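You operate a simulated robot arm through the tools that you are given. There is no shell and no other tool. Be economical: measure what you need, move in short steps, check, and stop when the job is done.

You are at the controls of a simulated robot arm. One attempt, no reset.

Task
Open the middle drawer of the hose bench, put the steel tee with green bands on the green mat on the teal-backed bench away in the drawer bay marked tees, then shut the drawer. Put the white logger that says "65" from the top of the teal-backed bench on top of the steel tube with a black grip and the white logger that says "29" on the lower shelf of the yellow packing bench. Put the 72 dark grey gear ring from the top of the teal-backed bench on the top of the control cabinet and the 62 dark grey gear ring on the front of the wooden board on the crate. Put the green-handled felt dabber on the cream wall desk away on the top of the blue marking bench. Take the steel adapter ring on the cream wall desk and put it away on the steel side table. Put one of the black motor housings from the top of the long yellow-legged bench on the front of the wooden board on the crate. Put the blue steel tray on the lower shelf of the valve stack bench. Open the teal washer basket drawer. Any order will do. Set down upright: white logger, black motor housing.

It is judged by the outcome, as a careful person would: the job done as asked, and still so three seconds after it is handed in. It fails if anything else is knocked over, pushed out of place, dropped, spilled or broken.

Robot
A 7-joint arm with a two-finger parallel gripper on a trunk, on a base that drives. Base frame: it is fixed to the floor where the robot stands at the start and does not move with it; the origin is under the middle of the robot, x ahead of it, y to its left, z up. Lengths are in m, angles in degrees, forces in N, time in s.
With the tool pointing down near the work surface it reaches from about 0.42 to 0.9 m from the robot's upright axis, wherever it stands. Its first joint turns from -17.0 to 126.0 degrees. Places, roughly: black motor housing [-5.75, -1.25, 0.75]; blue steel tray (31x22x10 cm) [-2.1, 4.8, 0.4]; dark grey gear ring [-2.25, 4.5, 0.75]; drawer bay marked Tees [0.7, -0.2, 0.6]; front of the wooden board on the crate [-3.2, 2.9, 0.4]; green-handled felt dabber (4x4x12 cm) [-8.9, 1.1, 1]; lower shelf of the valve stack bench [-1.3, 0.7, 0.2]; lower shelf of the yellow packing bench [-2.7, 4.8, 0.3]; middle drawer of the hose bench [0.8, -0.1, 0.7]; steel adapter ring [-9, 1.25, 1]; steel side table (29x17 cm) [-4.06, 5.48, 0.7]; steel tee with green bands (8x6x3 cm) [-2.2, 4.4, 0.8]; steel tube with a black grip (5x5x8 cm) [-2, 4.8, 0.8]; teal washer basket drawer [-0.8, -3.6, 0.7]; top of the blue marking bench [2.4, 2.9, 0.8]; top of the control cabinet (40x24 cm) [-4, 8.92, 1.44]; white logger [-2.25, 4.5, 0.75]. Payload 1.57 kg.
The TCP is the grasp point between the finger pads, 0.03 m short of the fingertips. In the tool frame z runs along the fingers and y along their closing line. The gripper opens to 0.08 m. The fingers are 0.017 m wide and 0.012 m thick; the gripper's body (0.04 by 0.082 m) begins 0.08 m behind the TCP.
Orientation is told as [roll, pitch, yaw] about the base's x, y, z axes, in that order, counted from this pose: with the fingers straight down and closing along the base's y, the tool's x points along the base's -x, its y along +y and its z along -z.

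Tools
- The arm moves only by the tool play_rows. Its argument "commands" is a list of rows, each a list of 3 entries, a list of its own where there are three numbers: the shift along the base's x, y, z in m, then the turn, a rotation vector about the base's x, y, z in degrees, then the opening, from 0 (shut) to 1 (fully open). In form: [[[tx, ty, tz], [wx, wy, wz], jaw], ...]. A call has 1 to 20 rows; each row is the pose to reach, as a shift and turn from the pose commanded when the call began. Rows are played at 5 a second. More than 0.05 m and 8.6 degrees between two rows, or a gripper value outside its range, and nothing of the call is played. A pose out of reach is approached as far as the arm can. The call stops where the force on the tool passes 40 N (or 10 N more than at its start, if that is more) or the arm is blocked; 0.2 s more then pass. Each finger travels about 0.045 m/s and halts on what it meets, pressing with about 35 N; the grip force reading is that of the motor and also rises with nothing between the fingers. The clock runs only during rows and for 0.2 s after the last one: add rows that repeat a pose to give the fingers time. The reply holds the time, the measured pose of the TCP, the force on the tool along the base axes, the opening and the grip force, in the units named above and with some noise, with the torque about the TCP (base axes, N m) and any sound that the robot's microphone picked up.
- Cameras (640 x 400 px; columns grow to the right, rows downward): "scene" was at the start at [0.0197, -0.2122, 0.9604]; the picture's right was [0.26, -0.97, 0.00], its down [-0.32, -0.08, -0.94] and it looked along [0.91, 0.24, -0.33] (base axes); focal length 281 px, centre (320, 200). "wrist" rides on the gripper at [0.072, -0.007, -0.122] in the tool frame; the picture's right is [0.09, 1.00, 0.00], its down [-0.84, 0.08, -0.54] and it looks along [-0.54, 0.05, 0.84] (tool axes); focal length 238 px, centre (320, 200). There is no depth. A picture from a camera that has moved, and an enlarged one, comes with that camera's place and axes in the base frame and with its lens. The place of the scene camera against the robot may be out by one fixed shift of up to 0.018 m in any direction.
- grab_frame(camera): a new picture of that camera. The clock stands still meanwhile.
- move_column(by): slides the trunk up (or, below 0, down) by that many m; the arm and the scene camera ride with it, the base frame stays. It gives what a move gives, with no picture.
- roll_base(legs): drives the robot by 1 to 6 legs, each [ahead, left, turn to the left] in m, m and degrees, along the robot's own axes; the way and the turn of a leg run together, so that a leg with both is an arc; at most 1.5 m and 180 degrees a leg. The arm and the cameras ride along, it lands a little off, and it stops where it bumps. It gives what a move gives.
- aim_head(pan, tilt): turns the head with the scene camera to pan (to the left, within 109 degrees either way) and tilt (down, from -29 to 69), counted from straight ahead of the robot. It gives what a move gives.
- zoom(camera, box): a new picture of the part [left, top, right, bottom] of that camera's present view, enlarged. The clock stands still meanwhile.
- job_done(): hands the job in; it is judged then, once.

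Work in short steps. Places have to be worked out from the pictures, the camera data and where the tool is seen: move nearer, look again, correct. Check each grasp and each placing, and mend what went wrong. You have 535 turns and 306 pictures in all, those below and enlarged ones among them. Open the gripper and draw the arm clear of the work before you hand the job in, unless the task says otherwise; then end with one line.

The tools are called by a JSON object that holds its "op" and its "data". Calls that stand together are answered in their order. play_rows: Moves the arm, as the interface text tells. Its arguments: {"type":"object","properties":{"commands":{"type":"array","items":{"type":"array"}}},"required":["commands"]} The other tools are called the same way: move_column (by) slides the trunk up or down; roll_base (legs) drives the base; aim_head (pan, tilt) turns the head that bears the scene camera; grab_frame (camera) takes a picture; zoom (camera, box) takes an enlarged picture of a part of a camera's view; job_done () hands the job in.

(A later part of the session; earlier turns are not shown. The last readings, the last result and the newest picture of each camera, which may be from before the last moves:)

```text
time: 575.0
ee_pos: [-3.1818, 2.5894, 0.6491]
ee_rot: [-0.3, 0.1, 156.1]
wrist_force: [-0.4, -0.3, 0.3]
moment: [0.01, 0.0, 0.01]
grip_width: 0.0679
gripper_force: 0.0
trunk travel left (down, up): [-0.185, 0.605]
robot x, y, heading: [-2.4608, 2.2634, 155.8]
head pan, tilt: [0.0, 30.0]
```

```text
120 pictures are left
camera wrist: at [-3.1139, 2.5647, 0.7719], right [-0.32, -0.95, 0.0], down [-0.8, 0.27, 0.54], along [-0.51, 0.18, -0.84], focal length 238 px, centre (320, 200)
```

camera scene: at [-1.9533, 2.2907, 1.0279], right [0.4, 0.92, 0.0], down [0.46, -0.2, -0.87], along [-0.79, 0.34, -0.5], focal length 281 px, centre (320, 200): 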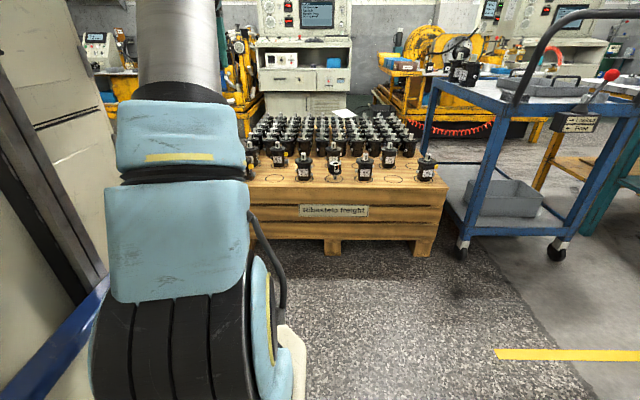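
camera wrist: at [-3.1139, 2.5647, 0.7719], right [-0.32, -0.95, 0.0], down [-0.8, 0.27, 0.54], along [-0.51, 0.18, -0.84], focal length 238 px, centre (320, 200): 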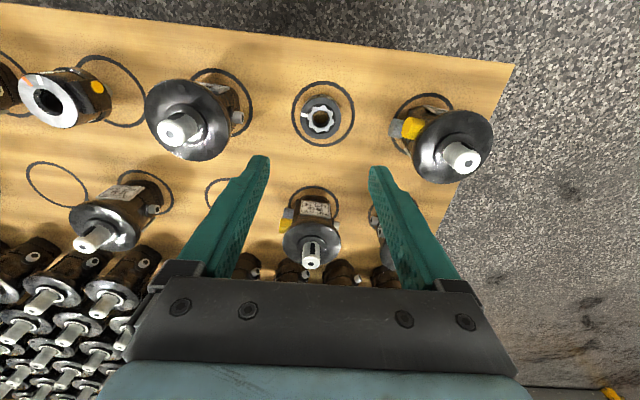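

Ring 62 lies in its circle. Next ring 72: back off, raise the trunk 0.2, return to the teal bench.

{"op": "roll_base", "data": {"legs": [[-0.45, 0, 0]]}}

{"op": "move_column", "data": {"by": 0.2}}

{"op": "play_rows", "data": {"commands": [[[0.01, 0, 0.04], [0, 0, 0], 1], [[0.02, 0, 0.08], [0, 0, 0], 1], [[0.02, 0, 0.12], [0, 0, 0], 1]]}}

{"op": "roll_base", "data": {"legs": [[0, -1.0, 0], [0, -0.95, 0], [0.4, 0, 0]]}}

{"op": "grab_frame", "data": {"camera": "wrist"}}

```text
time: 577.7
ee_pos: [-2.7686, 2.4066, 0.6494]
ee_rot: [-0.3, 0.0, 155.8]
wrist_force: [-0.3, -0.6, -0.4]
moment: [0.01, -0.01, 0.01]
grip_width: 0.0679
gripper_force: 0.1
trunk travel left (down, up): [-0.185, 0.605]
robot x, y, heading: [-2.0499, 2.0786, 156.0]
head pan, tilt: [0.0, 30.0]
```

```text
time: 579.8
ee_pos: [-2.769, 2.4069, 0.8486]
ee_rot: [-0.3, 0.0, 155.9]
wrist_force: [-0.1, -0.5, -0.3]
moment: [0.01, -0.01, 0.01]
grip_width: 0.0679
gripper_force: 0.2
trunk travel left (down, up): [-0.385, 0.405]
robot x, y, heading: [-2.048, 2.0799, 155.7]
head pan, tilt: [0.0, 30.0]
```

```text
time: 580.6
ee_pos: [-2.7472, 2.4074, 0.9687]
ee_rot: [-0.3, 0.1, 155.9]
wrist_force: [-0.4, 0.4, -0.3]
moment: [-0.03, 0.0, 0.01]
grip_width: 0.08
gripper_force: 0.0
trunk travel left (down, up): [-0.385, 0.405]
robot x, y, heading: [-2.048, 2.0788, 155.8]
head pan, tilt: [0.0, 30.0]
```

```text
time: 592.5
ee_pos: [-2.3417, 4.3512, 0.969]
ee_rot: [-0.3, 0.0, 156.8]
wrist_force: [-0.2, 0.2, 0.7]
moment: [0.0, 0.0, 0.02]
grip_width: 0.0798
gripper_force: 0.0
trunk travel left (down, up): [-0.385, 0.405]
robot x, y, heading: [-1.6361, 4.0342, 156.8]
head pan, tilt: [0.0, 30.0]
```

```text
119 pictures are left
camera wrist: at [-2.2734, 4.3279, 1.0913], right [-0.31, -0.95, 0.0], down [-0.8, 0.26, 0.54], along [-0.51, 0.17, -0.84], focal length 238 px, centre (320, 200)
```

wrist: 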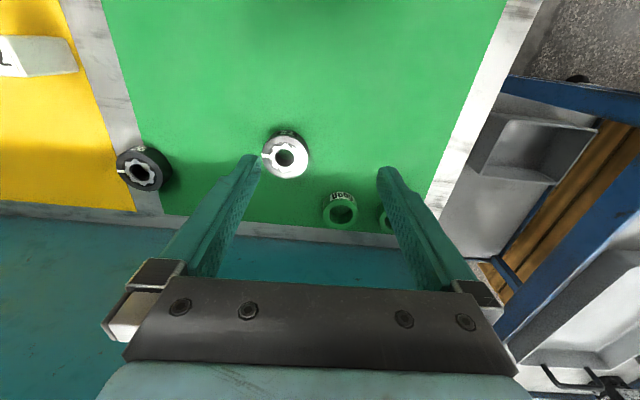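

Ring 72 at [-2.363, 4.400]. Moving over, descending and gripping.

{"op": "play_rows", "data": {"commands": [[[-0.011, 0.025, 0], [0, 0, 0], 1], [[-0.021, 0.049, -0.02], [0, 0, 0], 1], [[-0.021, 0.049, -0.06], [0, 0, 0], 1], [[-0.022, 0.049, -0.1], [0, 0, 0], 1], [[-0.022, 0.049, -0.133], [0, 0, 0], 1]]}}

{"op": "grab_frame", "data": {"camera": "wrist"}}

```text
time: 593.8
ee_pos: [-2.3631, 4.4006, 0.8366]
ee_rot: [-0.3, -0.1, 156.9]
wrist_force: [-1.1, -0.2, 0.1]
moment: [0.05, 0.0, 0.0]
grip_width: 0.0801
gripper_force: 0.0
trunk travel left (down, up): [-0.385, 0.405]
robot x, y, heading: [-1.6363, 4.033, 156.4]
head pan, tilt: [0.0, 30.0]
```

```text
118 pictures are left
camera wrist: at [-2.2953, 4.377, 0.9576], right [-0.31, -0.95, 0.0], down [-0.8, 0.26, 0.54], along [-0.51, 0.17, -0.84], focal length 238 px, centre (320, 200)
```

wrist: 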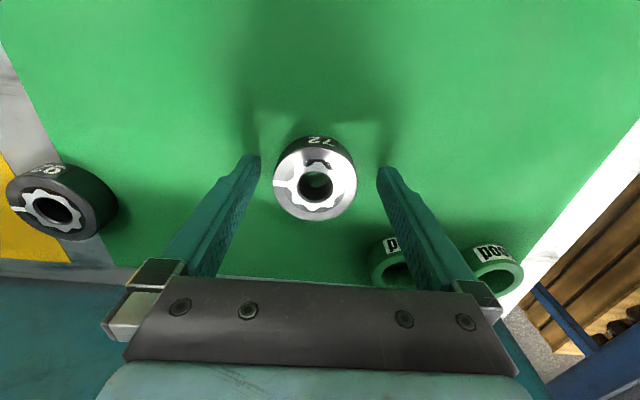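

Label 72 confirmed and centred. Closing and lifting.

{"op": "play_rows", "data": {"commands": [[[0, 0, 0], [0, 0, 0], 0], [[0, 0, 0], [0, 0, 0], 0], [[0, 0, 0], [0, 0, 0], 0], [[0, 0, 0], [0, 0, 0], 0], [[0, 0, 0.04], [0, 0, 0], 0], [[0, 0, 0.08], [0, 0, 0], 0], [[0.02, -0.01, 0.12], [0, 0, 0], 0], [[0.05, -0.02, 0.15], [0, 0, 0], 0]]}}

{"op": "grab_frame", "data": {"camera": "wrist"}}

```text
time: 595.5
ee_pos: [-2.314, 4.3787, 0.985]
ee_rot: [-0.3, 0.1, 156.8]
wrist_force: [-0.4, -0.6, -3.6]
moment: [-0.02, -0.03, 0.01]
grip_width: 0.0554
gripper_force: 35.0
trunk travel left (down, up): [-0.385, 0.405]
robot x, y, heading: [-1.6365, 4.0315, 156.4]
head pan, tilt: [0.0, 30.0]
```

```text
117 pictures are left
camera wrist: at [-2.2464, 4.3559, 1.1073], right [-0.31, -0.95, 0.0], down [-0.8, 0.26, 0.54], along [-0.51, 0.17, -0.84], focal length 238 px, centre (320, 200)
```

wrist: 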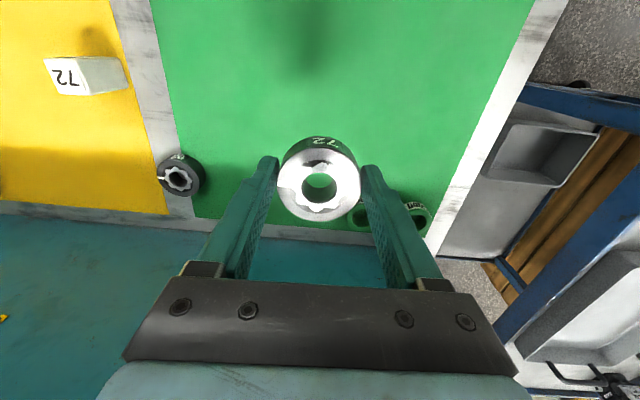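

Now to the control cabinet in the north-west: back 0.3, strafe right 1.9 m, then ahead 2.4 m.

{"op": "roll_base", "data": {"legs": [[-0.3, 0, 0], [0, -1.0, 0], [0, -0.95, 0], [1.2, 0, 0], [1.2, -0.2, 0]]}}

{"op": "aim_head", "data": {"pan": -20, "tilt": 10}}

{"op": "grab_frame", "data": {"camera": "scene"}}

```text
time: 618.4
ee_pos: [-3.4235, 7.1342, 0.9849]
ee_rot: [-0.3, 0.0, 157.9]
wrist_force: [0.0, -0.6, -3.0]
moment: [-0.01, -0.04, -0.04]
grip_width: 0.0552
gripper_force: 35.7
trunk travel left (down, up): [-0.385, 0.405]
robot x, y, heading: [-2.7377, 6.8, 157.7]
head pan, tilt: [0.0, 30.0]
```

```text
time: 619.2
ee_pos: [-3.4239, 7.1324, 0.9846]
ee_rot: [-0.3, 0.0, 157.8]
wrist_force: [-0.7, -0.5, -4.2]
moment: [0.0, -0.02, 0.02]
grip_width: 0.0554
gripper_force: 35.1
trunk travel left (down, up): [-0.385, 0.405]
robot x, y, heading: [-2.7386, 6.8017, 157.8]
head pan, tilt: [-20.0, 10.0]
```

```text
116 pictures are left
camera scene: at [-2.6375, 7.0408, 1.0601], right [0.67, 0.74, 0.0], down [0.13, -0.12, -0.98], along [-0.73, 0.66, -0.17], focal length 281 px, centre (320, 200)
```

scene: 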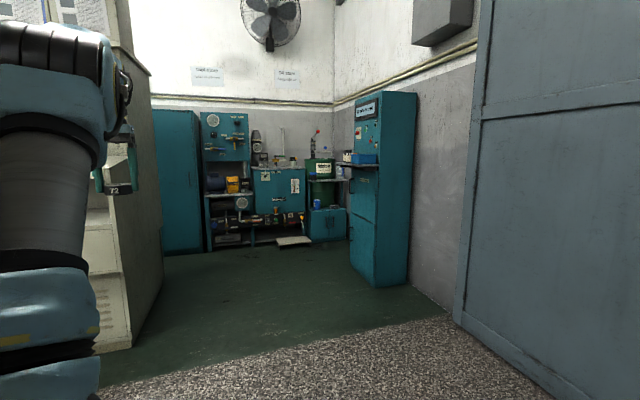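

The teal control cabinet stands by the north wall. I'll turn to heading 111°, raise the trunk fully, and approach diagonally, stopping short to look.

{"op": "roll_base", "data": {"legs": [[0, 0, -46.8], [0.65, 0.2, 0], [0.65, 0.2, 0]]}}

{"op": "move_column", "data": {"by": 0.4}}

{"op": "aim_head", "data": {"pan": 5, "tilt": 15}}

{"op": "grab_frame", "data": {"camera": "scene"}}

{"op": "grab_frame", "data": {"camera": "wrist"}}

```text
time: 628.5
ee_pos: [-3.7923, 8.611, 0.985]
ee_rot: [-0.3, 0.1, 110.6]
wrist_force: [-0.4, 0.3, -2.8]
moment: [0.01, 0.0, 0.01]
grip_width: 0.0552
gripper_force: 35.0
trunk travel left (down, up): [-0.385, 0.405]
robot x, y, heading: [-3.5738, 7.8853, 110.3]
head pan, tilt: [-20.0, 10.0]
```

```text
time: 632.3
ee_pos: [-3.7921, 8.6115, 1.3849]
ee_rot: [-0.3, -0.1, 110.6]
wrist_force: [0.4, -0.5, -2.5]
moment: [0.0, 0.02, 0.01]
grip_width: 0.0551
gripper_force: 34.9
trunk travel left (down, up): [-0.785, 0.005]
robot x, y, heading: [-3.5706, 7.8836, 110.8]
head pan, tilt: [-20.0, 10.0]
```

```text
time: 633.2
ee_pos: [-3.792, 8.6118, 1.3844]
ee_rot: [-0.2, 0.1, 110.6]
wrist_force: [-0.3, 0.2, -2.6]
moment: [-0.03, 0.0, 0.01]
grip_width: 0.0555
gripper_force: 34.6
trunk travel left (down, up): [-0.785, 0.005]
robot x, y, heading: [-3.5703, 7.8844, 110.8]
head pan, tilt: [5.0, 15.0]
```

```text
115 pictures are left
camera scene: at [-3.359, 7.9679, 1.4521], right [0.9, 0.43, 0.0], down [0.11, -0.23, -0.97], along [-0.41, 0.87, -0.26], focal length 281 px, centre (320, 200)
```

scene: 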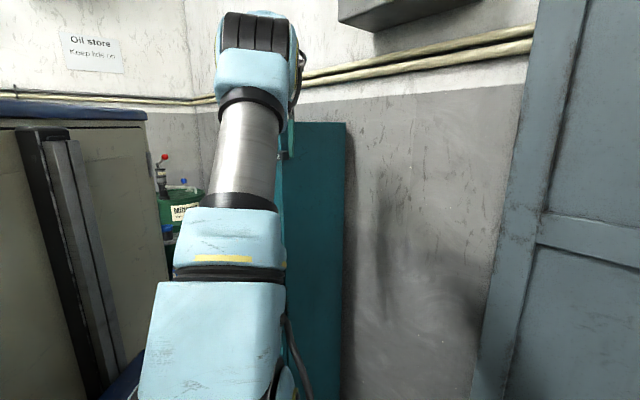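

```text
114 pictures are left
camera wrist: at [-3.7616, 8.5463, 1.5078], right [-0.9, -0.44, 0.0], down [-0.37, 0.76, 0.54], along [-0.23, 0.49, -0.84], focal length 238 px, centre (320, 200)
```

wrist: 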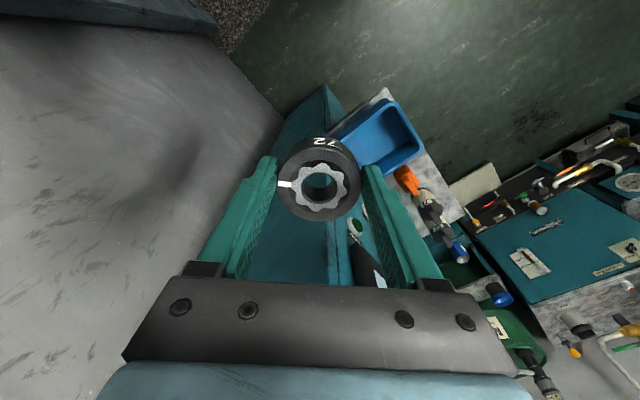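

I need a higher viewpoint: raising the hand 16 cm while retracting 14 cm.

{"op": "play_rows", "data": {"commands": [[[0.013, -0.033, 0.03], [0, 0, 0], 0], [[0.026, -0.066, 0.06], [0, 0, 0], 0], [[0.039, -0.1, 0.09], [0, 0, 0], 0], [[0.053, -0.135, 0.12], [0, 0, 0], 0], [[0.053, -0.135, 0.165], [0, 0, 0], 0]]}}

{"op": "grab_frame", "data": {"camera": "wrist"}}

```text
time: 634.4
ee_pos: [-3.737, 8.4743, 1.5489]
ee_rot: [-0.2, -0.3, 110.7]
wrist_force: [0.8, -1.8, -2.6]
moment: [0.02, 0.06, -0.03]
grip_width: 0.0553
gripper_force: 34.8
trunk travel left (down, up): [-0.785, 0.005]
robot x, y, heading: [-3.5735, 7.8815, 110.5]
head pan, tilt: [5.0, 15.0]
```

```text
113 pictures are left
camera wrist: at [-3.7072, 8.4082, 1.6715], right [-0.9, -0.44, 0.0], down [-0.37, 0.75, 0.55], along [-0.23, 0.49, -0.84], focal length 238 px, centre (320, 200)
```

wrist: 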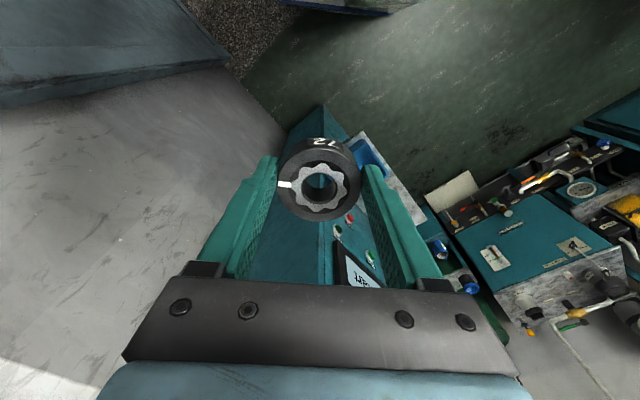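

The cabinet's near corner matches the hint ([-3.87, 8.735]). The top is hidden by the palm, but geometry is consistent; I'll drive 0.33 m closer and look again.

{"op": "roll_base", "data": {"legs": [[0.32, 0, 0]]}}

{"op": "grab_frame", "data": {"camera": "wrist"}}

{"op": "grab_frame", "data": {"camera": "scene"}}

```text
time: 636.5
ee_pos: [-3.848, 8.7766, 1.5485]
ee_rot: [-0.3, -0.3, 110.5]
wrist_force: [0.3, -0.1, -2.9]
moment: [-0.01, 0.02, 0.0]
grip_width: 0.0554
gripper_force: 34.8
trunk travel left (down, up): [-0.785, 0.005]
robot x, y, heading: [-3.6855, 8.1817, 110.3]
head pan, tilt: [5.0, 15.0]
```

```text
112 pictures are left
camera wrist: at [-3.8184, 8.71, 1.6708], right [-0.9, -0.44, 0.0], down [-0.37, 0.75, 0.55], along [-0.23, 0.49, -0.84], focal length 238 px, centre (320, 200)
```

wrist: 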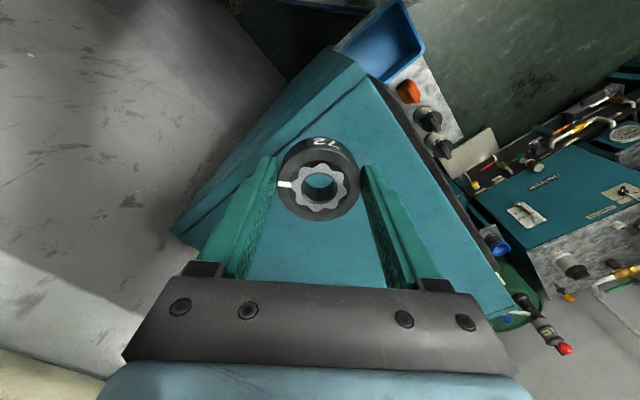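

```text
111 pictures are left
camera scene: at [-3.4705, 8.2679, 1.4521], right [0.9, 0.43, 0.0], down [0.11, -0.23, -0.97], along [-0.41, 0.87, -0.26], focal length 281 px, centre (320, 200)
```

scene: 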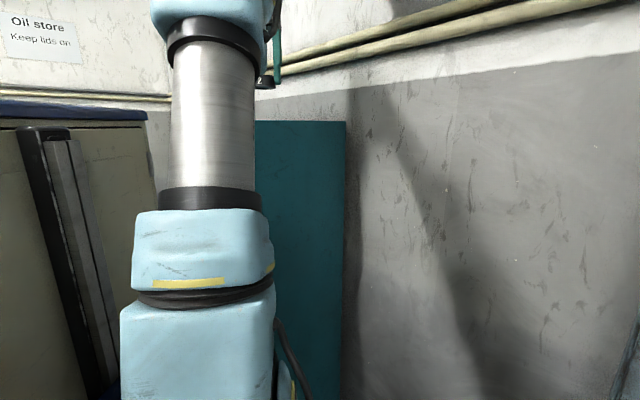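

The cabinet top is visible and empty; near corner at [-3.864, 8.711]. Target [-3.929, 8.860], well inside. Moving over it.

{"op": "play_rows", "data": {"commands": [[[-0.03, 0.03, 0], [0, 0, 0], 0], [[-0.06, 0.06, -0.01], [0, 0, 0], 0], [[-0.081, 0.084, -0.02], [0, 0, 0], 0]]}}

{"op": "grab_frame", "data": {"camera": "wrist"}}

```text
time: 637.3
ee_pos: [-3.8552, 8.8023, 1.5379]
ee_rot: [-0.2, -0.4, 110.5]
wrist_force: [-0.3, 0.7, -3.5]
moment: [-0.03, -0.03, -0.03]
grip_width: 0.0545
gripper_force: 35.0
out of reach, approached as far as the arm can: row 1, 2, 3
trunk travel left (down, up): [-0.785, 0.005]
robot x, y, heading: [-3.6845, 8.1817, 110.3]
head pan, tilt: [5.0, 15.0]
```

```text
110 pictures are left
camera wrist: at [-3.823, 8.7355, 1.6605], right [-0.9, -0.44, 0.0], down [-0.37, 0.75, 0.55], along [-0.24, 0.49, -0.84], focal length 238 px, centre (320, 200)
```

wrist: 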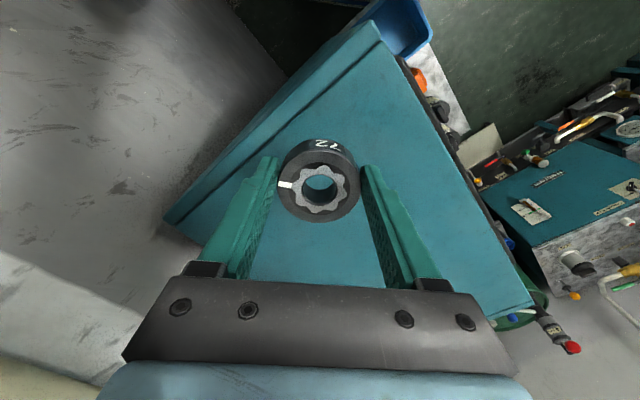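

Reach is limited at this height; a small base nudge (4 cm ahead, 4 cm left) puts the ring safely ~8 cm inside both edges.

{"op": "roll_base", "data": {"legs": [[0.045, 0.045, 0]]}}

{"op": "play_rows", "data": {"commands": [[[0, 0, -0.02], [0, 0, 0], 0], [[0, 0, -0.035], [0, 0, 0], 0]]}}

{"op": "grab_frame", "data": {"camera": "wrist"}}

```text
time: 638.3
ee_pos: [-3.9126, 8.8283, 1.5386]
ee_rot: [-0.3, -0.4, 110.5]
wrist_force: [0.7, 0.0, -3.3]
moment: [-0.03, 0.0, 0.02]
grip_width: 0.0545
gripper_force: 35.2
trunk travel left (down, up): [-0.785, 0.005]
robot x, y, heading: [-3.7415, 8.2106, 110.2]
head pan, tilt: [5.0, 15.0]
```

```text
time: 638.9
ee_pos: [-3.9124, 8.8279, 1.5028]
ee_rot: [-0.3, -0.4, 110.6]
wrist_force: [0.2, 0.6, -4.0]
moment: [0.01, -0.03, 0.02]
grip_width: 0.0543
gripper_force: 35.3
trunk travel left (down, up): [-0.785, 0.005]
robot x, y, heading: [-3.7371, 8.2105, 110.7]
head pan, tilt: [5.0, 15.0]
```

```text
109 pictures are left
camera wrist: at [-3.8813, 8.7618, 1.6254], right [-0.9, -0.44, 0.0], down [-0.37, 0.75, 0.55], along [-0.24, 0.49, -0.84], focal length 238 px, centre (320, 200)
```

wrist: 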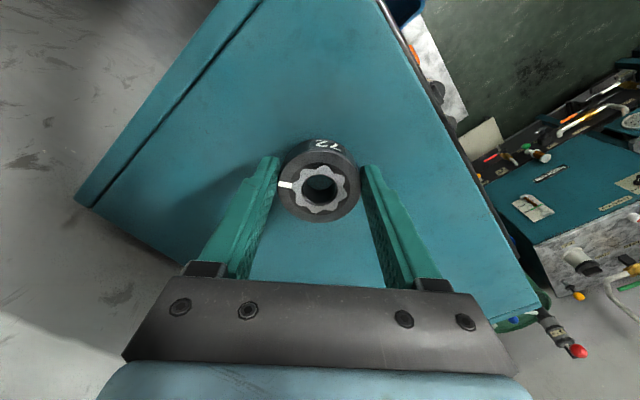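

Well inside the top. Lowering in small steps.

{"op": "play_rows", "data": {"commands": [[[0, 0, -0.01], [0, 0, 0], 0], [[0, 0, -0.02], [0, 0, 0], 0]]}}

{"op": "play_rows", "data": {"commands": [[[0, 0, -0.005], [0, 0, 0], 0], [[0, 0, -0.009], [0, 0, 0], 0]]}}

{"op": "play_rows", "data": {"commands": [[[0, 0, -0.003], [0, 0, 0], 0], [[0, 0, -0.006], [0, 0, 0], 0]]}}

```text
time: 639.5
ee_pos: [-3.9114, 8.828, 1.4851]
ee_rot: [-0.2, -0.6, 110.5]
wrist_force: [0.1, 1.5, 10.2]
moment: [-0.2, -0.12, 0.02]
grip_width: 0.0544
gripper_force: 35.1
trunk travel left (down, up): [-0.785, 0.005]
robot x, y, heading: [-3.7443, 8.2087, 110.4]
head pan, tilt: [5.0, 15.0]
```

```text
time: 640.1
ee_pos: [-3.911, 8.8265, 1.4793]
ee_rot: [-0.1, -1.1, 110.5]
wrist_force: [3.5, -4.6, 12.8]
moment: [-0.44, 0.08, 0.17]
grip_width: 0.0532
gripper_force: 34.9
trunk travel left (down, up): [-0.785, 0.005]
robot x, y, heading: [-3.7411, 8.2112, 110.4]
head pan, tilt: [5.0, 15.0]
stopped in row 2: the force on the tool passed its limit at 46 N (the readings are from after the stop); the commanded pose is now the measured one
```

```text
time: 640.6
ee_pos: [-3.9109, 8.8276, 1.4808]
ee_rot: [-0.1, -1.8, 110.5]
wrist_force: [1.2, -1.8, 14.1]
moment: [-0.39, 0.03, 0.1]
grip_width: 0.0533
gripper_force: 35.3
trunk travel left (down, up): [-0.785, 0.005]
robot x, y, heading: [-3.7394, 8.2106, 110.6]
head pan, tilt: [5.0, 15.0]
stopped in row 2: the force on the tool passed its limit at 45 N (the readings are from after the stop); the commanded pose is now the measured one
```

Contact made at ~1.48. Unload, open and rise.

{"op": "play_rows", "data": {"commands": [[[0, 0, 0.002], [0, 0, 0], 0], [[0, 0, 0.002], [0, 0, 0], 0.74], [[0, 0, 0.002], [0, 0, 0], 0.84], [[0, 0, 0.002], [0, 0, 0], 0.88], [[0, 0, 0.002], [0, 0, 0], 0.88], [[0, 0, 0.025], [0, 0, 0], 0.88], [[0, 0, 0.05], [0, 0, 0], 0.88]]}}

{"op": "grab_frame", "data": {"camera": "wrist"}}

```text
time: 642.2
ee_pos: [-3.9103, 8.8273, 1.5292]
ee_rot: [0.0, -1.4, 110.6]
wrist_force: [0.1, -0.4, -0.1]
moment: [0.03, -0.01, -0.02]
grip_width: 0.0705
gripper_force: 0.1
trunk travel left (down, up): [-0.785, 0.005]
robot x, y, heading: [-3.7439, 8.2127, 110.4]
head pan, tilt: [5.0, 15.0]
```

```text
108 pictures are left
camera wrist: at [-3.8783, 8.759, 1.6497], right [-0.9, -0.44, 0.0], down [-0.36, 0.74, 0.56], along [-0.24, 0.51, -0.83], focal length 238 px, centre (320, 200)
```

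wrist: 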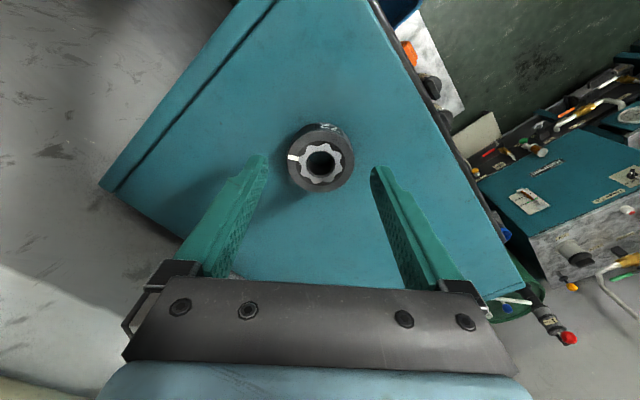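

Ring 72 is on the cabinet top. Now to the wall desk in the west: back off, lower the trunk, turn south and drive down the aisle.

{"op": "roll_base", "data": {"legs": [[-0.4, 0, 0]]}}

{"op": "move_column", "data": {"by": -0.4}}

{"op": "roll_base", "data": {"legs": [[0, 0, 135.5], [0.4, 0.65, 0], [0.4, 0.65, 0], [1.0, 0, 0]]}}

{"op": "aim_head", "data": {"pan": -20, "tilt": 20}}

{"op": "grab_frame", "data": {"camera": "scene"}}

```text
time: 644.7
ee_pos: [-3.7711, 8.4529, 1.5294]
ee_rot: [-0.1, -1.5, 110.5]
wrist_force: [-1.1, 0.6, 0.4]
moment: [-0.01, 0.01, -0.03]
grip_width: 0.0704
gripper_force: 0.0
trunk travel left (down, up): [-0.785, 0.005]
robot x, y, heading: [-3.6012, 7.8382, 110.2]
head pan, tilt: [5.0, 15.0]
```

```text
time: 648.5
ee_pos: [-3.7702, 8.4531, 1.1293]
ee_rot: [-0.1, -1.5, 110.4]
wrist_force: [0.6, -0.5, -0.3]
moment: [-0.01, 0.02, -0.02]
grip_width: 0.0701
gripper_force: 0.0
trunk travel left (down, up): [-0.385, 0.405]
robot x, y, heading: [-3.6044, 7.8348, 110.4]
head pan, tilt: [5.0, 15.0]
```

```text
time: 666.8
ee_pos: [-3.4085, 5.107, 1.129]
ee_rot: [-0.1, -1.5, -112.7]
wrist_force: [0.1, 0.0, 0.1]
moment: [0.04, 0.0, -0.03]
grip_width: 0.0706
gripper_force: 0.2
trunk travel left (down, up): [-0.385, 0.405]
robot x, y, heading: [-3.1057, 5.669, -113.0]
head pan, tilt: [5.0, 15.0]
```

```text
time: 667.7
ee_pos: [-3.4082, 5.1079, 1.129]
ee_rot: [-0.2, -1.5, -112.8]
wrist_force: [0.4, 0.6, 0.0]
moment: [-0.03, 0.03, -0.03]
grip_width: 0.0705
gripper_force: 0.0
trunk travel left (down, up): [-0.385, 0.405]
robot x, y, heading: [-3.1109, 5.67, -112.9]
head pan, tilt: [-20.0, 20.0]
```

```text
107 pictures are left
camera scene: at [-3.3433, 5.7605, 1.044], right [-0.73, 0.68, 0.0], down [0.23, 0.25, -0.94], along [-0.64, -0.69, -0.34], focal length 281 px, centre (320, 200)
```

scene: 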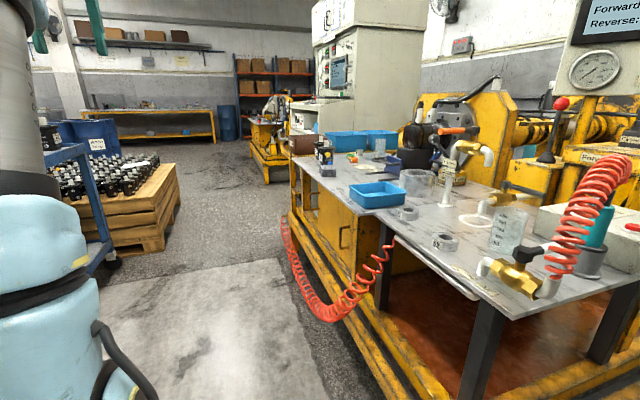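

The hinted spot for the "steel side table" falls on this grey station table; let me zoom there.

{"op": "zoom", "data": {"camera": "scene", "box": [320, 130, 620, 330]}}

```text
2.00 times, centred on (470, 230) of scene
camera zoom: at [-3.3433, 5.7605, 1.044], right [-0.73, 0.68, 0.0], down [0.23, 0.25, -0.94], along [-0.64, -0.69, -0.34], focal length 562 px, centre (20, 140)
```

zoom: 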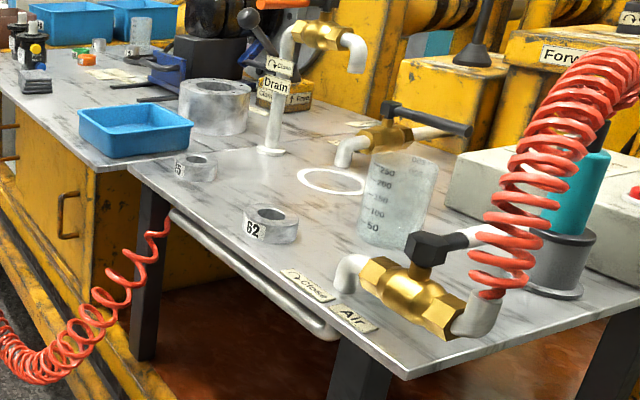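

The target spot near [-4.06, 5.48] between existing rings is free. Now continuing south down the aisle in checked stages.

{"op": "roll_base", "data": {"legs": [[1.3, -0.15, -1.1]]}}

{"op": "aim_head", "data": {"pan": 0, "tilt": 30}}

{"op": "grab_frame", "data": {"camera": "scene"}}

```text
time: 674.3
ee_pos: [-4.0748, 3.9704, 1.128]
ee_rot: [-0.1, -1.5, -113.7]
wrist_force: [0.1, -0.1, -0.3]
moment: [0.02, 0.04, 0.05]
grip_width: 0.0703
gripper_force: 0.0
trunk travel left (down, up): [-0.385, 0.405]
robot x, y, heading: [-3.7674, 4.5275, -113.8]
head pan, tilt: [-20.0, 20.0]
```

```text
time: 675.1
ee_pos: [-4.0752, 3.9709, 1.1287]
ee_rot: [-0.1, -1.4, -113.7]
wrist_force: [-0.1, 0.0, -0.1]
moment: [-0.01, -0.03, -0.03]
grip_width: 0.0704
gripper_force: 0.1
trunk travel left (down, up): [-0.385, 0.405]
robot x, y, heading: [-3.7661, 4.5288, -114.1]
head pan, tilt: [0.0, 30.0]
```

```text
105 pictures are left
camera scene: at [-3.9713, 4.6072, 1.0279], right [-0.91, 0.41, 0.0], down [0.2, 0.46, -0.87], along [-0.35, -0.79, -0.5], focal length 281 px, centre (320, 200)
```

scene: 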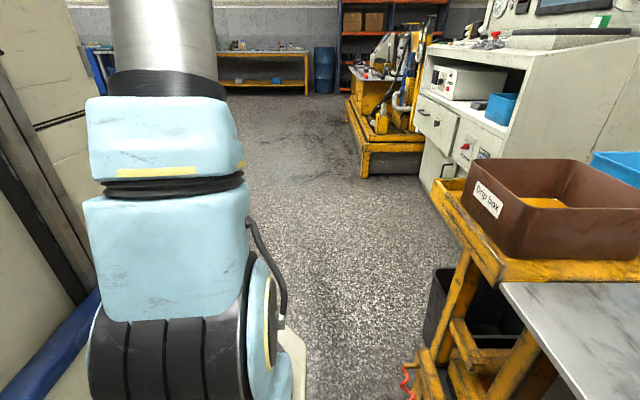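

Aisle ahead is clear. Continuing south.

{"op": "roll_base", "data": {"legs": [[1.2, -0.13, 0], [1.3, 0, 0], [1.2, 0, 0]]}}

{"op": "aim_head", "data": {"pan": -40, "tilt": 15}}

{"op": "grab_frame", "data": {"camera": "scene"}}

```text
time: 693.1
ee_pos: [-5.7399, 0.6551, 1.1292]
ee_rot: [-0.1, -1.5, -114.5]
wrist_force: [0.6, -0.8, -0.3]
moment: [0.01, 0.03, 0.02]
grip_width: 0.0704
gripper_force: 0.1
trunk travel left (down, up): [-0.385, 0.405]
robot x, y, heading: [-5.4227, 1.2086, -114.6]
head pan, tilt: [0.0, 30.0]
```

```text
time: 694.2
ee_pos: [-5.7413, 0.6543, 1.1299]
ee_rot: [-0.1, -1.5, -114.5]
wrist_force: [-0.4, -0.4, -0.6]
moment: [-0.01, 0.0, -0.01]
grip_width: 0.0706
gripper_force: 0.0
trunk travel left (down, up): [-0.385, 0.405]
robot x, y, heading: [-5.426, 1.2088, -114.8]
head pan, tilt: [-40.0, 15.0]
```

```text
104 pictures are left
camera scene: at [-5.674, 1.3315, 1.0521], right [-0.43, 0.9, 0.0], down [0.23, 0.11, -0.97], along [-0.87, -0.41, -0.26], focal length 281 px, centre (320, 200)
```

scene: 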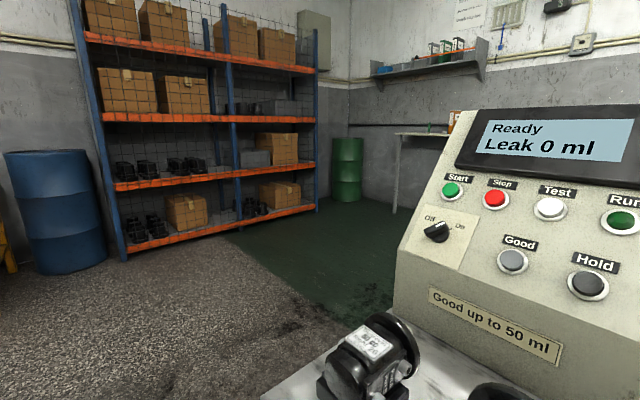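

The cream wall desk is by the far west wall. Driving 1.35 m ahead, turning right to face west, and 1.5 m ahead.

{"op": "roll_base", "data": {"legs": [[1.35, 0, 0], [0, 0, -89.3], [1.3, 0, 0]]}}

{"op": "aim_head", "data": {"pan": 0, "tilt": 15}}

{"op": "grab_frame", "data": {"camera": "scene"}}

{"op": "grab_frame", "data": {"camera": "wrist"}}

```text
time: 710.8
ee_pos: [-7.7458, 0.7763, 1.128]
ee_rot: [-0.1, -1.5, 157.5]
wrist_force: [0.7, -0.1, -0.9]
moment: [0.01, -0.02, -0.03]
grip_width: 0.0705
gripper_force: 0.1
trunk travel left (down, up): [-0.385, 0.405]
robot x, y, heading: [-7.1799, 0.4778, 157.5]
head pan, tilt: [-40.0, 15.0]
```

```text
time: 711.9
ee_pos: [-7.7456, 0.7767, 1.1279]
ee_rot: [-0.1, -1.5, 157.5]
wrist_force: [-0.8, -0.3, -0.1]
moment: [0.02, 0.01, 0.01]
grip_width: 0.0703
gripper_force: 0.2
trunk travel left (down, up): [-0.385, 0.405]
robot x, y, heading: [-7.1842, 0.4799, 157.3]
head pan, tilt: [0.0, 15.0]
```

```text
103 pictures are left
camera scene: at [-7.0943, 0.6911, 1.0521], right [0.39, 0.92, 0.0], down [0.24, -0.1, -0.97], along [-0.89, 0.37, -0.26], focal length 281 px, centre (320, 200)
```

scene: 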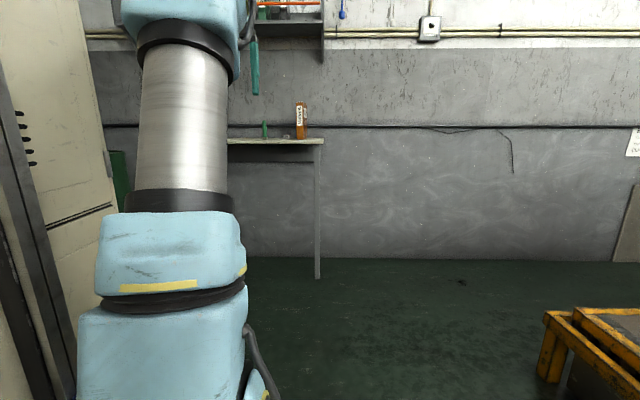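

```text
102 pictures are left
camera wrist: at [-7.6741, 0.7531, 1.2498], right [-0.3, -0.96, 0.0], down [-0.79, 0.24, 0.56], along [-0.54, 0.17, -0.83], focal length 238 px, centre (320, 200)
```

wrist: 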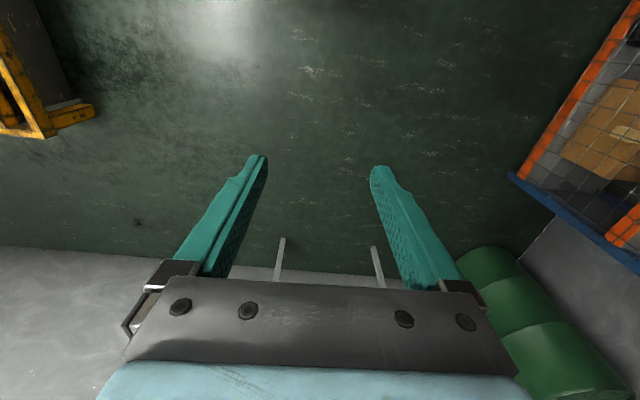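

{"op": "zoom", "data": {"camera": "scene", "box": [215, 80, 345, 170]}}

```text
4.44 times, centred on (280, 125) of scene
camera zoom: at [-7.0943, 0.6911, 1.0521], right [0.39, 0.92, 0.0], down [0.24, -0.1, -0.97], along [-0.89, 0.37, -0.26], focal length 1249 px, centre (498, 533)
```

zoom: 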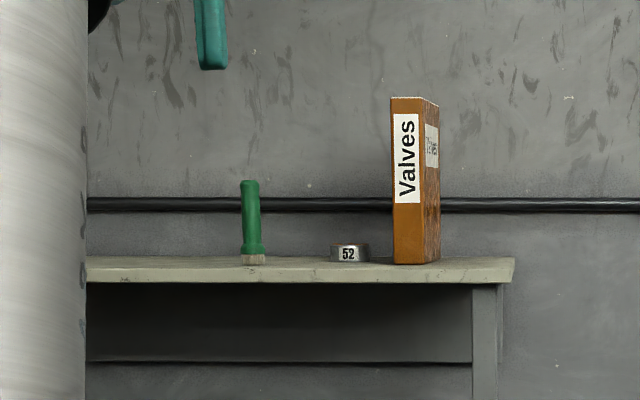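

Dabber (green handle, standing), ring "52", and a binder. Driving 1.05 m closer.

{"op": "roll_base", "data": {"legs": [[1.03, 0, -1.3]]}}

{"op": "grab_frame", "data": {"camera": "wrist"}}

{"op": "grab_frame", "data": {"camera": "scene"}}

```text
time: 717.2
ee_pos: [-8.6821, 1.1996, 1.128]
ee_rot: [-0.2, -1.5, 156.1]
wrist_force: [0.5, -0.5, -0.1]
moment: [0.0, 0.0, -0.01]
grip_width: 0.07
gripper_force: 0.0
trunk travel left (down, up): [-0.385, 0.405]
robot x, y, heading: [-8.128, 0.8867, 155.7]
head pan, tilt: [0.0, 15.0]
```

```text
100 pictures are left
camera wrist: at [-8.6111, 1.174, 1.2498], right [-0.32, -0.95, 0.0], down [-0.78, 0.26, 0.56], along [-0.53, 0.18, -0.83], focal length 238 px, centre (320, 200)
```

wrist: 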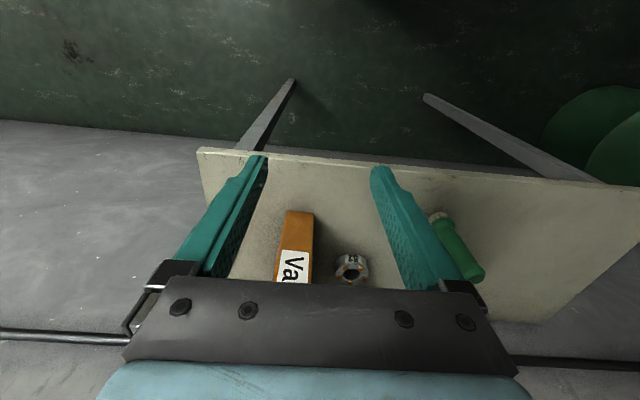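

```text
99 pictures are left
camera scene: at [-8.0329, 1.0973, 1.0521], right [0.41, 0.91, 0.0], down [0.24, -0.11, -0.97], along [-0.88, 0.39, -0.26], focal length 281 px, centre (320, 200)
```

scene: 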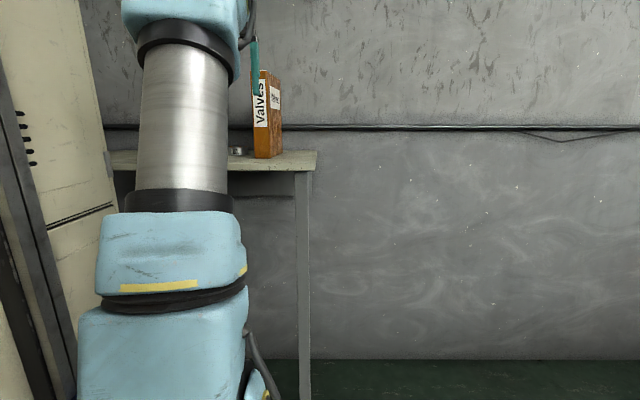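

Ring 52 ≈ [-8.948, 1.23], dabber ≈ [-8.888, 1.072]. Driving 0.15 m closer, then hovering over the ring.

{"op": "roll_base", "data": {"legs": [[0.15, 0, 0]]}}

{"op": "play_rows", "data": {"commands": [[[-0.04, -0.005, 0], [0, 0, 0], 0.85], [[-0.08, -0.01, 0], [1, -1, 0], 0.85]]}}

{"op": "grab_frame", "data": {"camera": "wrist"}}

```text
time: 718.6
ee_pos: [-8.8191, 1.261, 1.1294]
ee_rot: [-0.1, -1.6, 156.2]
wrist_force: [0.5, 0.6, -0.3]
moment: [0.03, 0.02, 0.0]
grip_width: 0.0704
gripper_force: 0.0
trunk travel left (down, up): [-0.385, 0.405]
robot x, y, heading: [-8.2602, 0.9486, 155.5]
head pan, tilt: [0.0, 15.0]
```

```text
time: 719.2
ee_pos: [-8.8591, 1.2544, 1.1284]
ee_rot: [0.0, -2.0, 156.2]
wrist_force: [0.5, -0.3, 0.1]
moment: [0.0, 0.01, 0.01]
grip_width: 0.0679
gripper_force: 0.1
out of reach, approached as far as the arm can: row 2
trunk travel left (down, up): [-0.385, 0.405]
robot x, y, heading: [-8.261, 0.9494, 155.7]
head pan, tilt: [0.0, 15.0]
```

```text
98 pictures are left
camera wrist: at [-8.7867, 1.2289, 1.2483], right [-0.32, -0.95, 0.0], down [-0.78, 0.26, 0.57], along [-0.54, 0.18, -0.82], focal length 238 px, centre (320, 200)
```

wrist: 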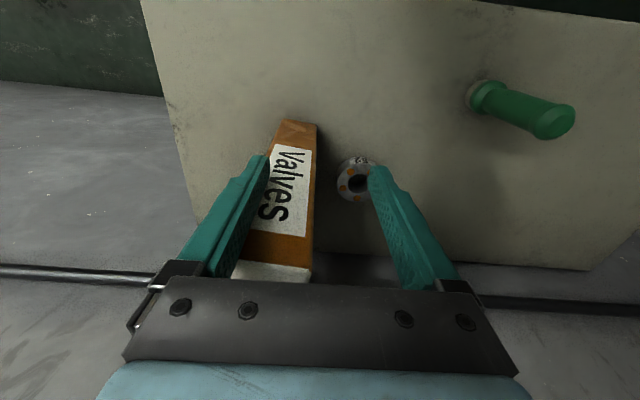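

The binder is close on the right side; I'll first shift left 6 cm, then go forward and lower over the ring.

{"op": "play_rows", "data": {"commands": [[[-0.011, -0.03, 0], [0, 0, 0], 0.85], [[-0.022, -0.06, -0.01], [0, 0, 0], 0.85]]}}

{"op": "grab_frame", "data": {"camera": "wrist"}}

```text
time: 719.8
ee_pos: [-8.8778, 1.1956, 1.1152]
ee_rot: [-1.3, -1.2, 156.2]
wrist_force: [-0.4, -0.6, 0.6]
moment: [-0.01, 0.0, -0.02]
grip_width: 0.0679
gripper_force: 0.0
out of reach, approached as far as the arm can: row 1, 2
trunk travel left (down, up): [-0.385, 0.405]
robot x, y, heading: [-8.26, 0.948, 155.9]
head pan, tilt: [0.0, 15.0]
```

```text
97 pictures are left
camera wrist: at [-8.8091, 1.168, 1.2365], right [-0.32, -0.95, -0.02], down [-0.79, 0.25, 0.56], along [-0.52, 0.2, -0.83], focal length 238 px, centre (320, 200)
```

wrist: 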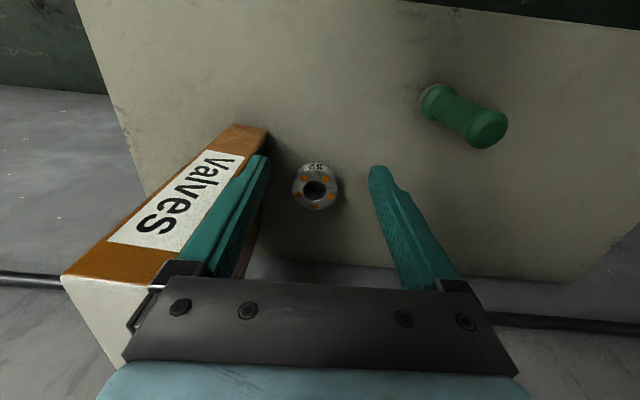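

Clearance to the binder is ~2 cm. Moving forward over the ring to z≈1.05.

{"op": "play_rows", "data": {"commands": [[[-0.02, 0.009, -0.025], [0.4, -0.6, 0], 0.85], [[-0.045, 0.02, -0.045], [0.8, -1.2, 0], 0.85], [[-0.07, 0.031, -0.055], [0.8, -1.2, 0], 0.85], [[-0.083, 0.036, -0.065], [0.8, -1.2, 0], 0.85]]}}

{"op": "grab_frame", "data": {"camera": "wrist"}}

```text
time: 720.8
ee_pos: [-8.9522, 1.2295, 1.0423]
ee_rot: [-2.5, -0.5, 156.2]
wrist_force: [-0.6, -0.2, 0.9]
moment: [0.0, -0.01, -0.03]
grip_width: 0.0682
gripper_force: 0.1
out of reach, approached as far as the arm can: row 3, 4
trunk travel left (down, up): [-0.385, 0.405]
robot x, y, heading: [-8.2562, 0.9509, 155.8]
head pan, tilt: [0.0, 15.0]
```

```text
96 pictures are left
camera wrist: at [-8.8858, 1.2007, 1.1654], right [-0.32, -0.95, -0.04], down [-0.8, 0.24, 0.54], along [-0.5, 0.21, -0.84], focal length 238 px, centre (320, 200)
```

wrist: 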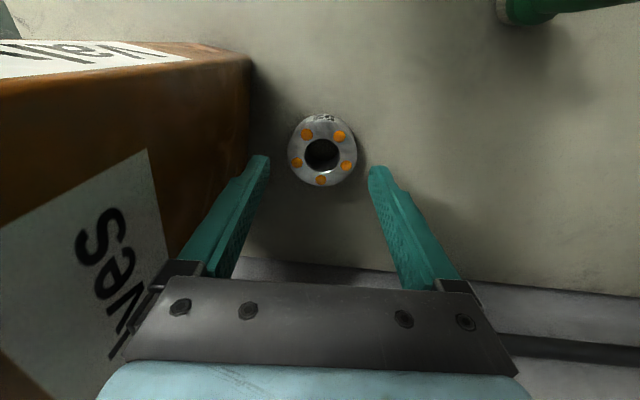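

Centred within 6 mm; correcting tilt, opening a bit more, descending and gripping.

{"op": "play_rows", "data": {"commands": [[[-0.003, 0.003, -0.01], [-1.2, 0.3, 0], 0.93], [[-0.006, 0.005, -0.03], [-2.5, 0.56, 0], 0.93], [[-0.006, 0.005, -0.05], [-2.5, 0.56, 0], 0.93]]}}

{"op": "grab_frame", "data": {"camera": "wrist"}}

```text
time: 721.6
ee_pos: [-8.9596, 1.2353, 0.9919]
ee_rot: [-0.1, 0.4, 156.0]
wrist_force: [0.5, 0.8, 0.1]
moment: [-0.03, 0.03, 0.03]
grip_width: 0.0742
gripper_force: 0.0
trunk travel left (down, up): [-0.385, 0.405]
robot x, y, heading: [-8.2596, 0.9499, 156.0]
head pan, tilt: [0.0, 15.0]
```

```text
95 pictures are left
camera wrist: at [-8.8913, 1.2114, 1.1154], right [-0.32, -0.95, 0.0], down [-0.8, 0.27, 0.54], along [-0.51, 0.17, -0.84], focal length 238 px, centre (320, 200)
```

wrist: 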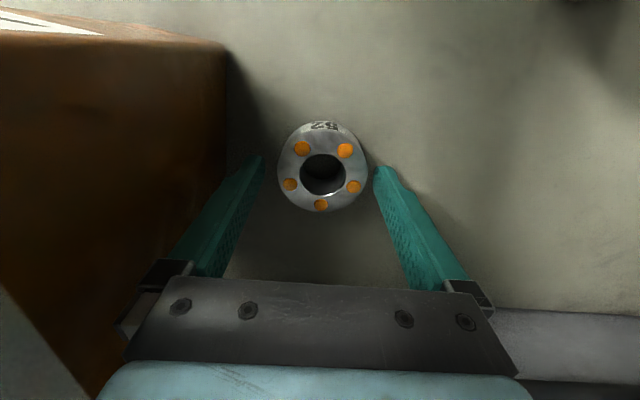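

{"op": "play_rows", "data": {"commands": [[[0, 0, 0], [0, 0, 0], 0], [[0, 0, 0], [0, 0, 0], 0], [[0, 0, 0], [0, 0, 0], 0], [[0, 0, 0], [0, 0, 0], 0], [[0, 0, 0.03], [0, 0, 0], 0], [[0, 0, 0.06], [0, 0, 0], 0], [[0.03, -0.018, 0.09], [0, 0, 0], 0], [[0.06, -0.04, 0.11], [0, 0, 0], 0], [[0.1, -0.06, 0.13], [0, 0, 0], 0]]}}

{"op": "grab_frame", "data": {"camera": "wrist"}}

```text
time: 723.6
ee_pos: [-8.8599, 1.1755, 1.1215]
ee_rot: [-0.1, 0.4, 156.0]
wrist_force: [-0.6, 0.5, -4.7]
moment: [-0.02, -0.02, -0.02]
grip_width: 0.0593
gripper_force: 34.8
out of reach, approached as far as the arm can: row 6, 7, 8
trunk travel left (down, up): [-0.385, 0.405]
robot x, y, heading: [-8.2609, 0.9483, 156.0]
head pan, tilt: [0.0, 15.0]
```

```text
94 pictures are left
camera wrist: at [-8.7917, 1.1519, 1.2449], right [-0.32, -0.95, 0.0], down [-0.8, 0.27, 0.54], along [-0.51, 0.17, -0.84], focal length 238 px, centre (320, 200)
```

wrist: 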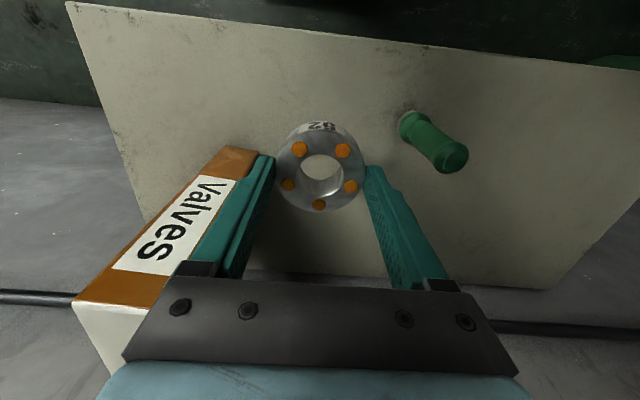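

Ring 52 is held. Driving back east 2.5 m, turning north, then up the aisle to the side table.

{"op": "roll_base", "data": {"legs": [[-1.25, 0, 0], [-1.25, 0, 0], [0, 0, -90]]}}

{"op": "aim_head", "data": {"pan": 0, "tilt": 25}}

{"op": "grab_frame", "data": {"camera": "scene"}}

```text
time: 739.5
ee_pos: [-5.7677, 0.548, 1.1216]
ee_rot: [-0.1, 0.3, 67.2]
wrist_force: [-0.1, 0.5, -2.9]
moment: [-0.03, -0.03, 0.02]
grip_width: 0.0592
gripper_force: 35.0
trunk travel left (down, up): [-0.385, 0.405]
robot x, y, heading: [-5.9807, -0.0544, 66.9]
head pan, tilt: [0.0, 15.0]
```

```text
time: 740.3
ee_pos: [-5.7653, 0.5466, 1.1226]
ee_rot: [0.0, 0.3, 67.1]
wrist_force: [0.4, 0.3, -3.9]
moment: [0.01, -0.01, 0.0]
grip_width: 0.0593
gripper_force: 34.7
trunk travel left (down, up): [-0.385, 0.405]
robot x, y, heading: [-5.981, -0.0574, 67.1]
head pan, tilt: [0.0, 25.0]
```

```text
93 pictures are left
camera scene: at [-5.756, -0.139, 1.0359], right [0.92, -0.39, 0.0], down [-0.17, -0.39, -0.91], along [0.36, 0.83, -0.42], focal length 281 px, centre (320, 200)
```

scene: 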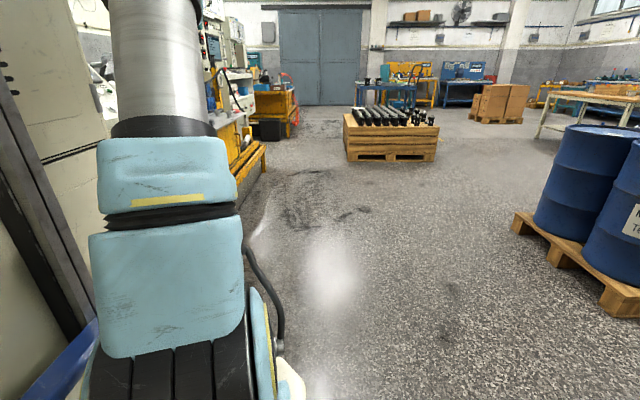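

Aisle is clear. Driving north 4.1 m first.

{"op": "roll_base", "data": {"legs": [[1.3, 0, -1.1], [1.4, 0, 0], [1.4, 0, 0]]}}

{"op": "grab_frame", "data": {"camera": "scene"}}

```text
time: 759.8
ee_pos: [-4.1321, 4.273, 1.1223]
ee_rot: [-0.1, 0.3, 66.7]
wrist_force: [-0.1, -0.2, -2.5]
moment: [-0.01, -0.01, -0.03]
grip_width: 0.059
gripper_force: 35.2
trunk travel left (down, up): [-0.385, 0.405]
robot x, y, heading: [-4.3505, 3.6722, 66.3]
head pan, tilt: [0.0, 25.0]
```

```text
92 pictures are left
camera scene: at [-4.1264, 3.5868, 1.0358], right [0.92, -0.4, 0.0], down [-0.17, -0.39, -0.91], along [0.36, 0.83, -0.42], focal length 281 px, centre (320, 200)
```

scene: 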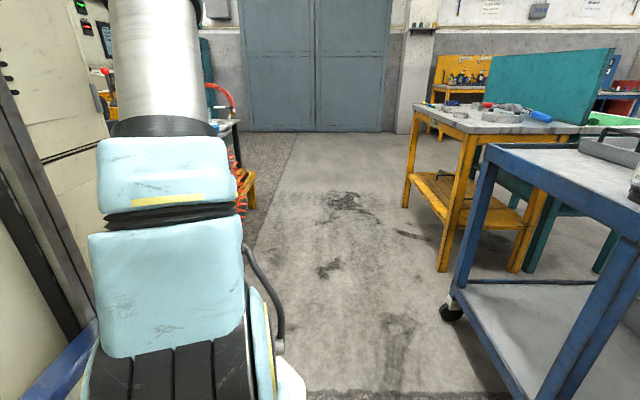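

To avoid sweeping through the station's red hose, I'll turn left here first, then strafe right along the table.

{"op": "roll_base", "data": {"legs": [[0.0, -0.27, 0], [0, 0, 89.8], [0, -1.0, 0]]}}

{"op": "aim_head", "data": {"pan": -25, "tilt": 20}}

{"op": "grab_frame", "data": {"camera": "scene"}}

{"op": "grab_frame", "data": {"camera": "wrist"}}

```text
time: 762.7
ee_pos: [-3.9965, 4.2017, 1.1228]
ee_rot: [0.0, 0.3, 71.2]
wrist_force: [0.6, -0.1, -2.9]
moment: [0.0, 0.01, -0.01]
grip_width: 0.0591
gripper_force: 34.8
trunk travel left (down, up): [-0.385, 0.405]
robot x, y, heading: [-4.1703, 3.5904, 71.3]
head pan, tilt: [0.0, 25.0]
stopped in leg 2: the robot was blocked; the commanded pose is now the measured one
```

```text
time: 763.6
ee_pos: [-3.9976, 4.2021, 1.1217]
ee_rot: [-0.1, 0.3, 71.1]
wrist_force: [0.0, 0.4, -4.0]
moment: [0.03, 0.02, -0.05]
grip_width: 0.0592
gripper_force: 35.0
trunk travel left (down, up): [-0.385, 0.405]
robot x, y, heading: [-4.1702, 3.5862, 71.2]
head pan, tilt: [-25.0, 20.0]
```

```text
91 pictures are left
camera scene: at [-3.9037, 3.4967, 1.0439], right [0.72, -0.69, 0.0], down [-0.24, -0.25, -0.94], along [0.65, 0.68, -0.34], focal length 281 px, centre (320, 200)
```

scene: 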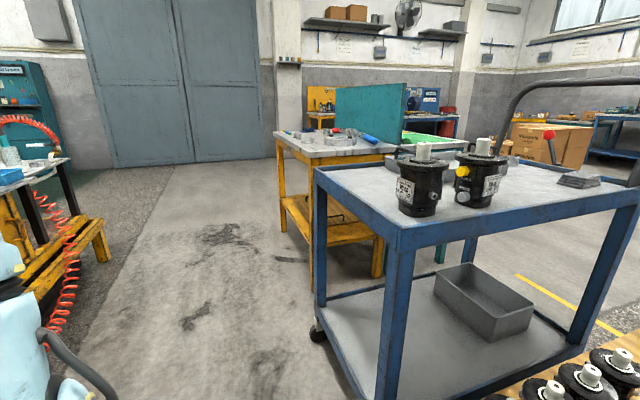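

```text
90 pictures are left
camera wrist: at [-4.0142, 4.1312, 1.2457], right [-0.97, 0.23, 0.0], down [0.2, 0.82, 0.54], along [0.13, 0.52, -0.84], focal length 238 px, centre (320, 200)
```

wrist: 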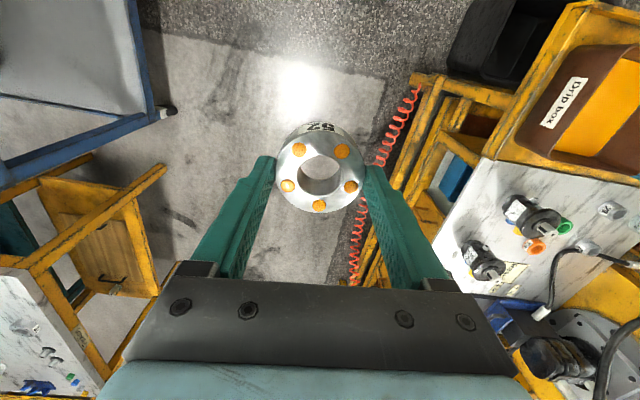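

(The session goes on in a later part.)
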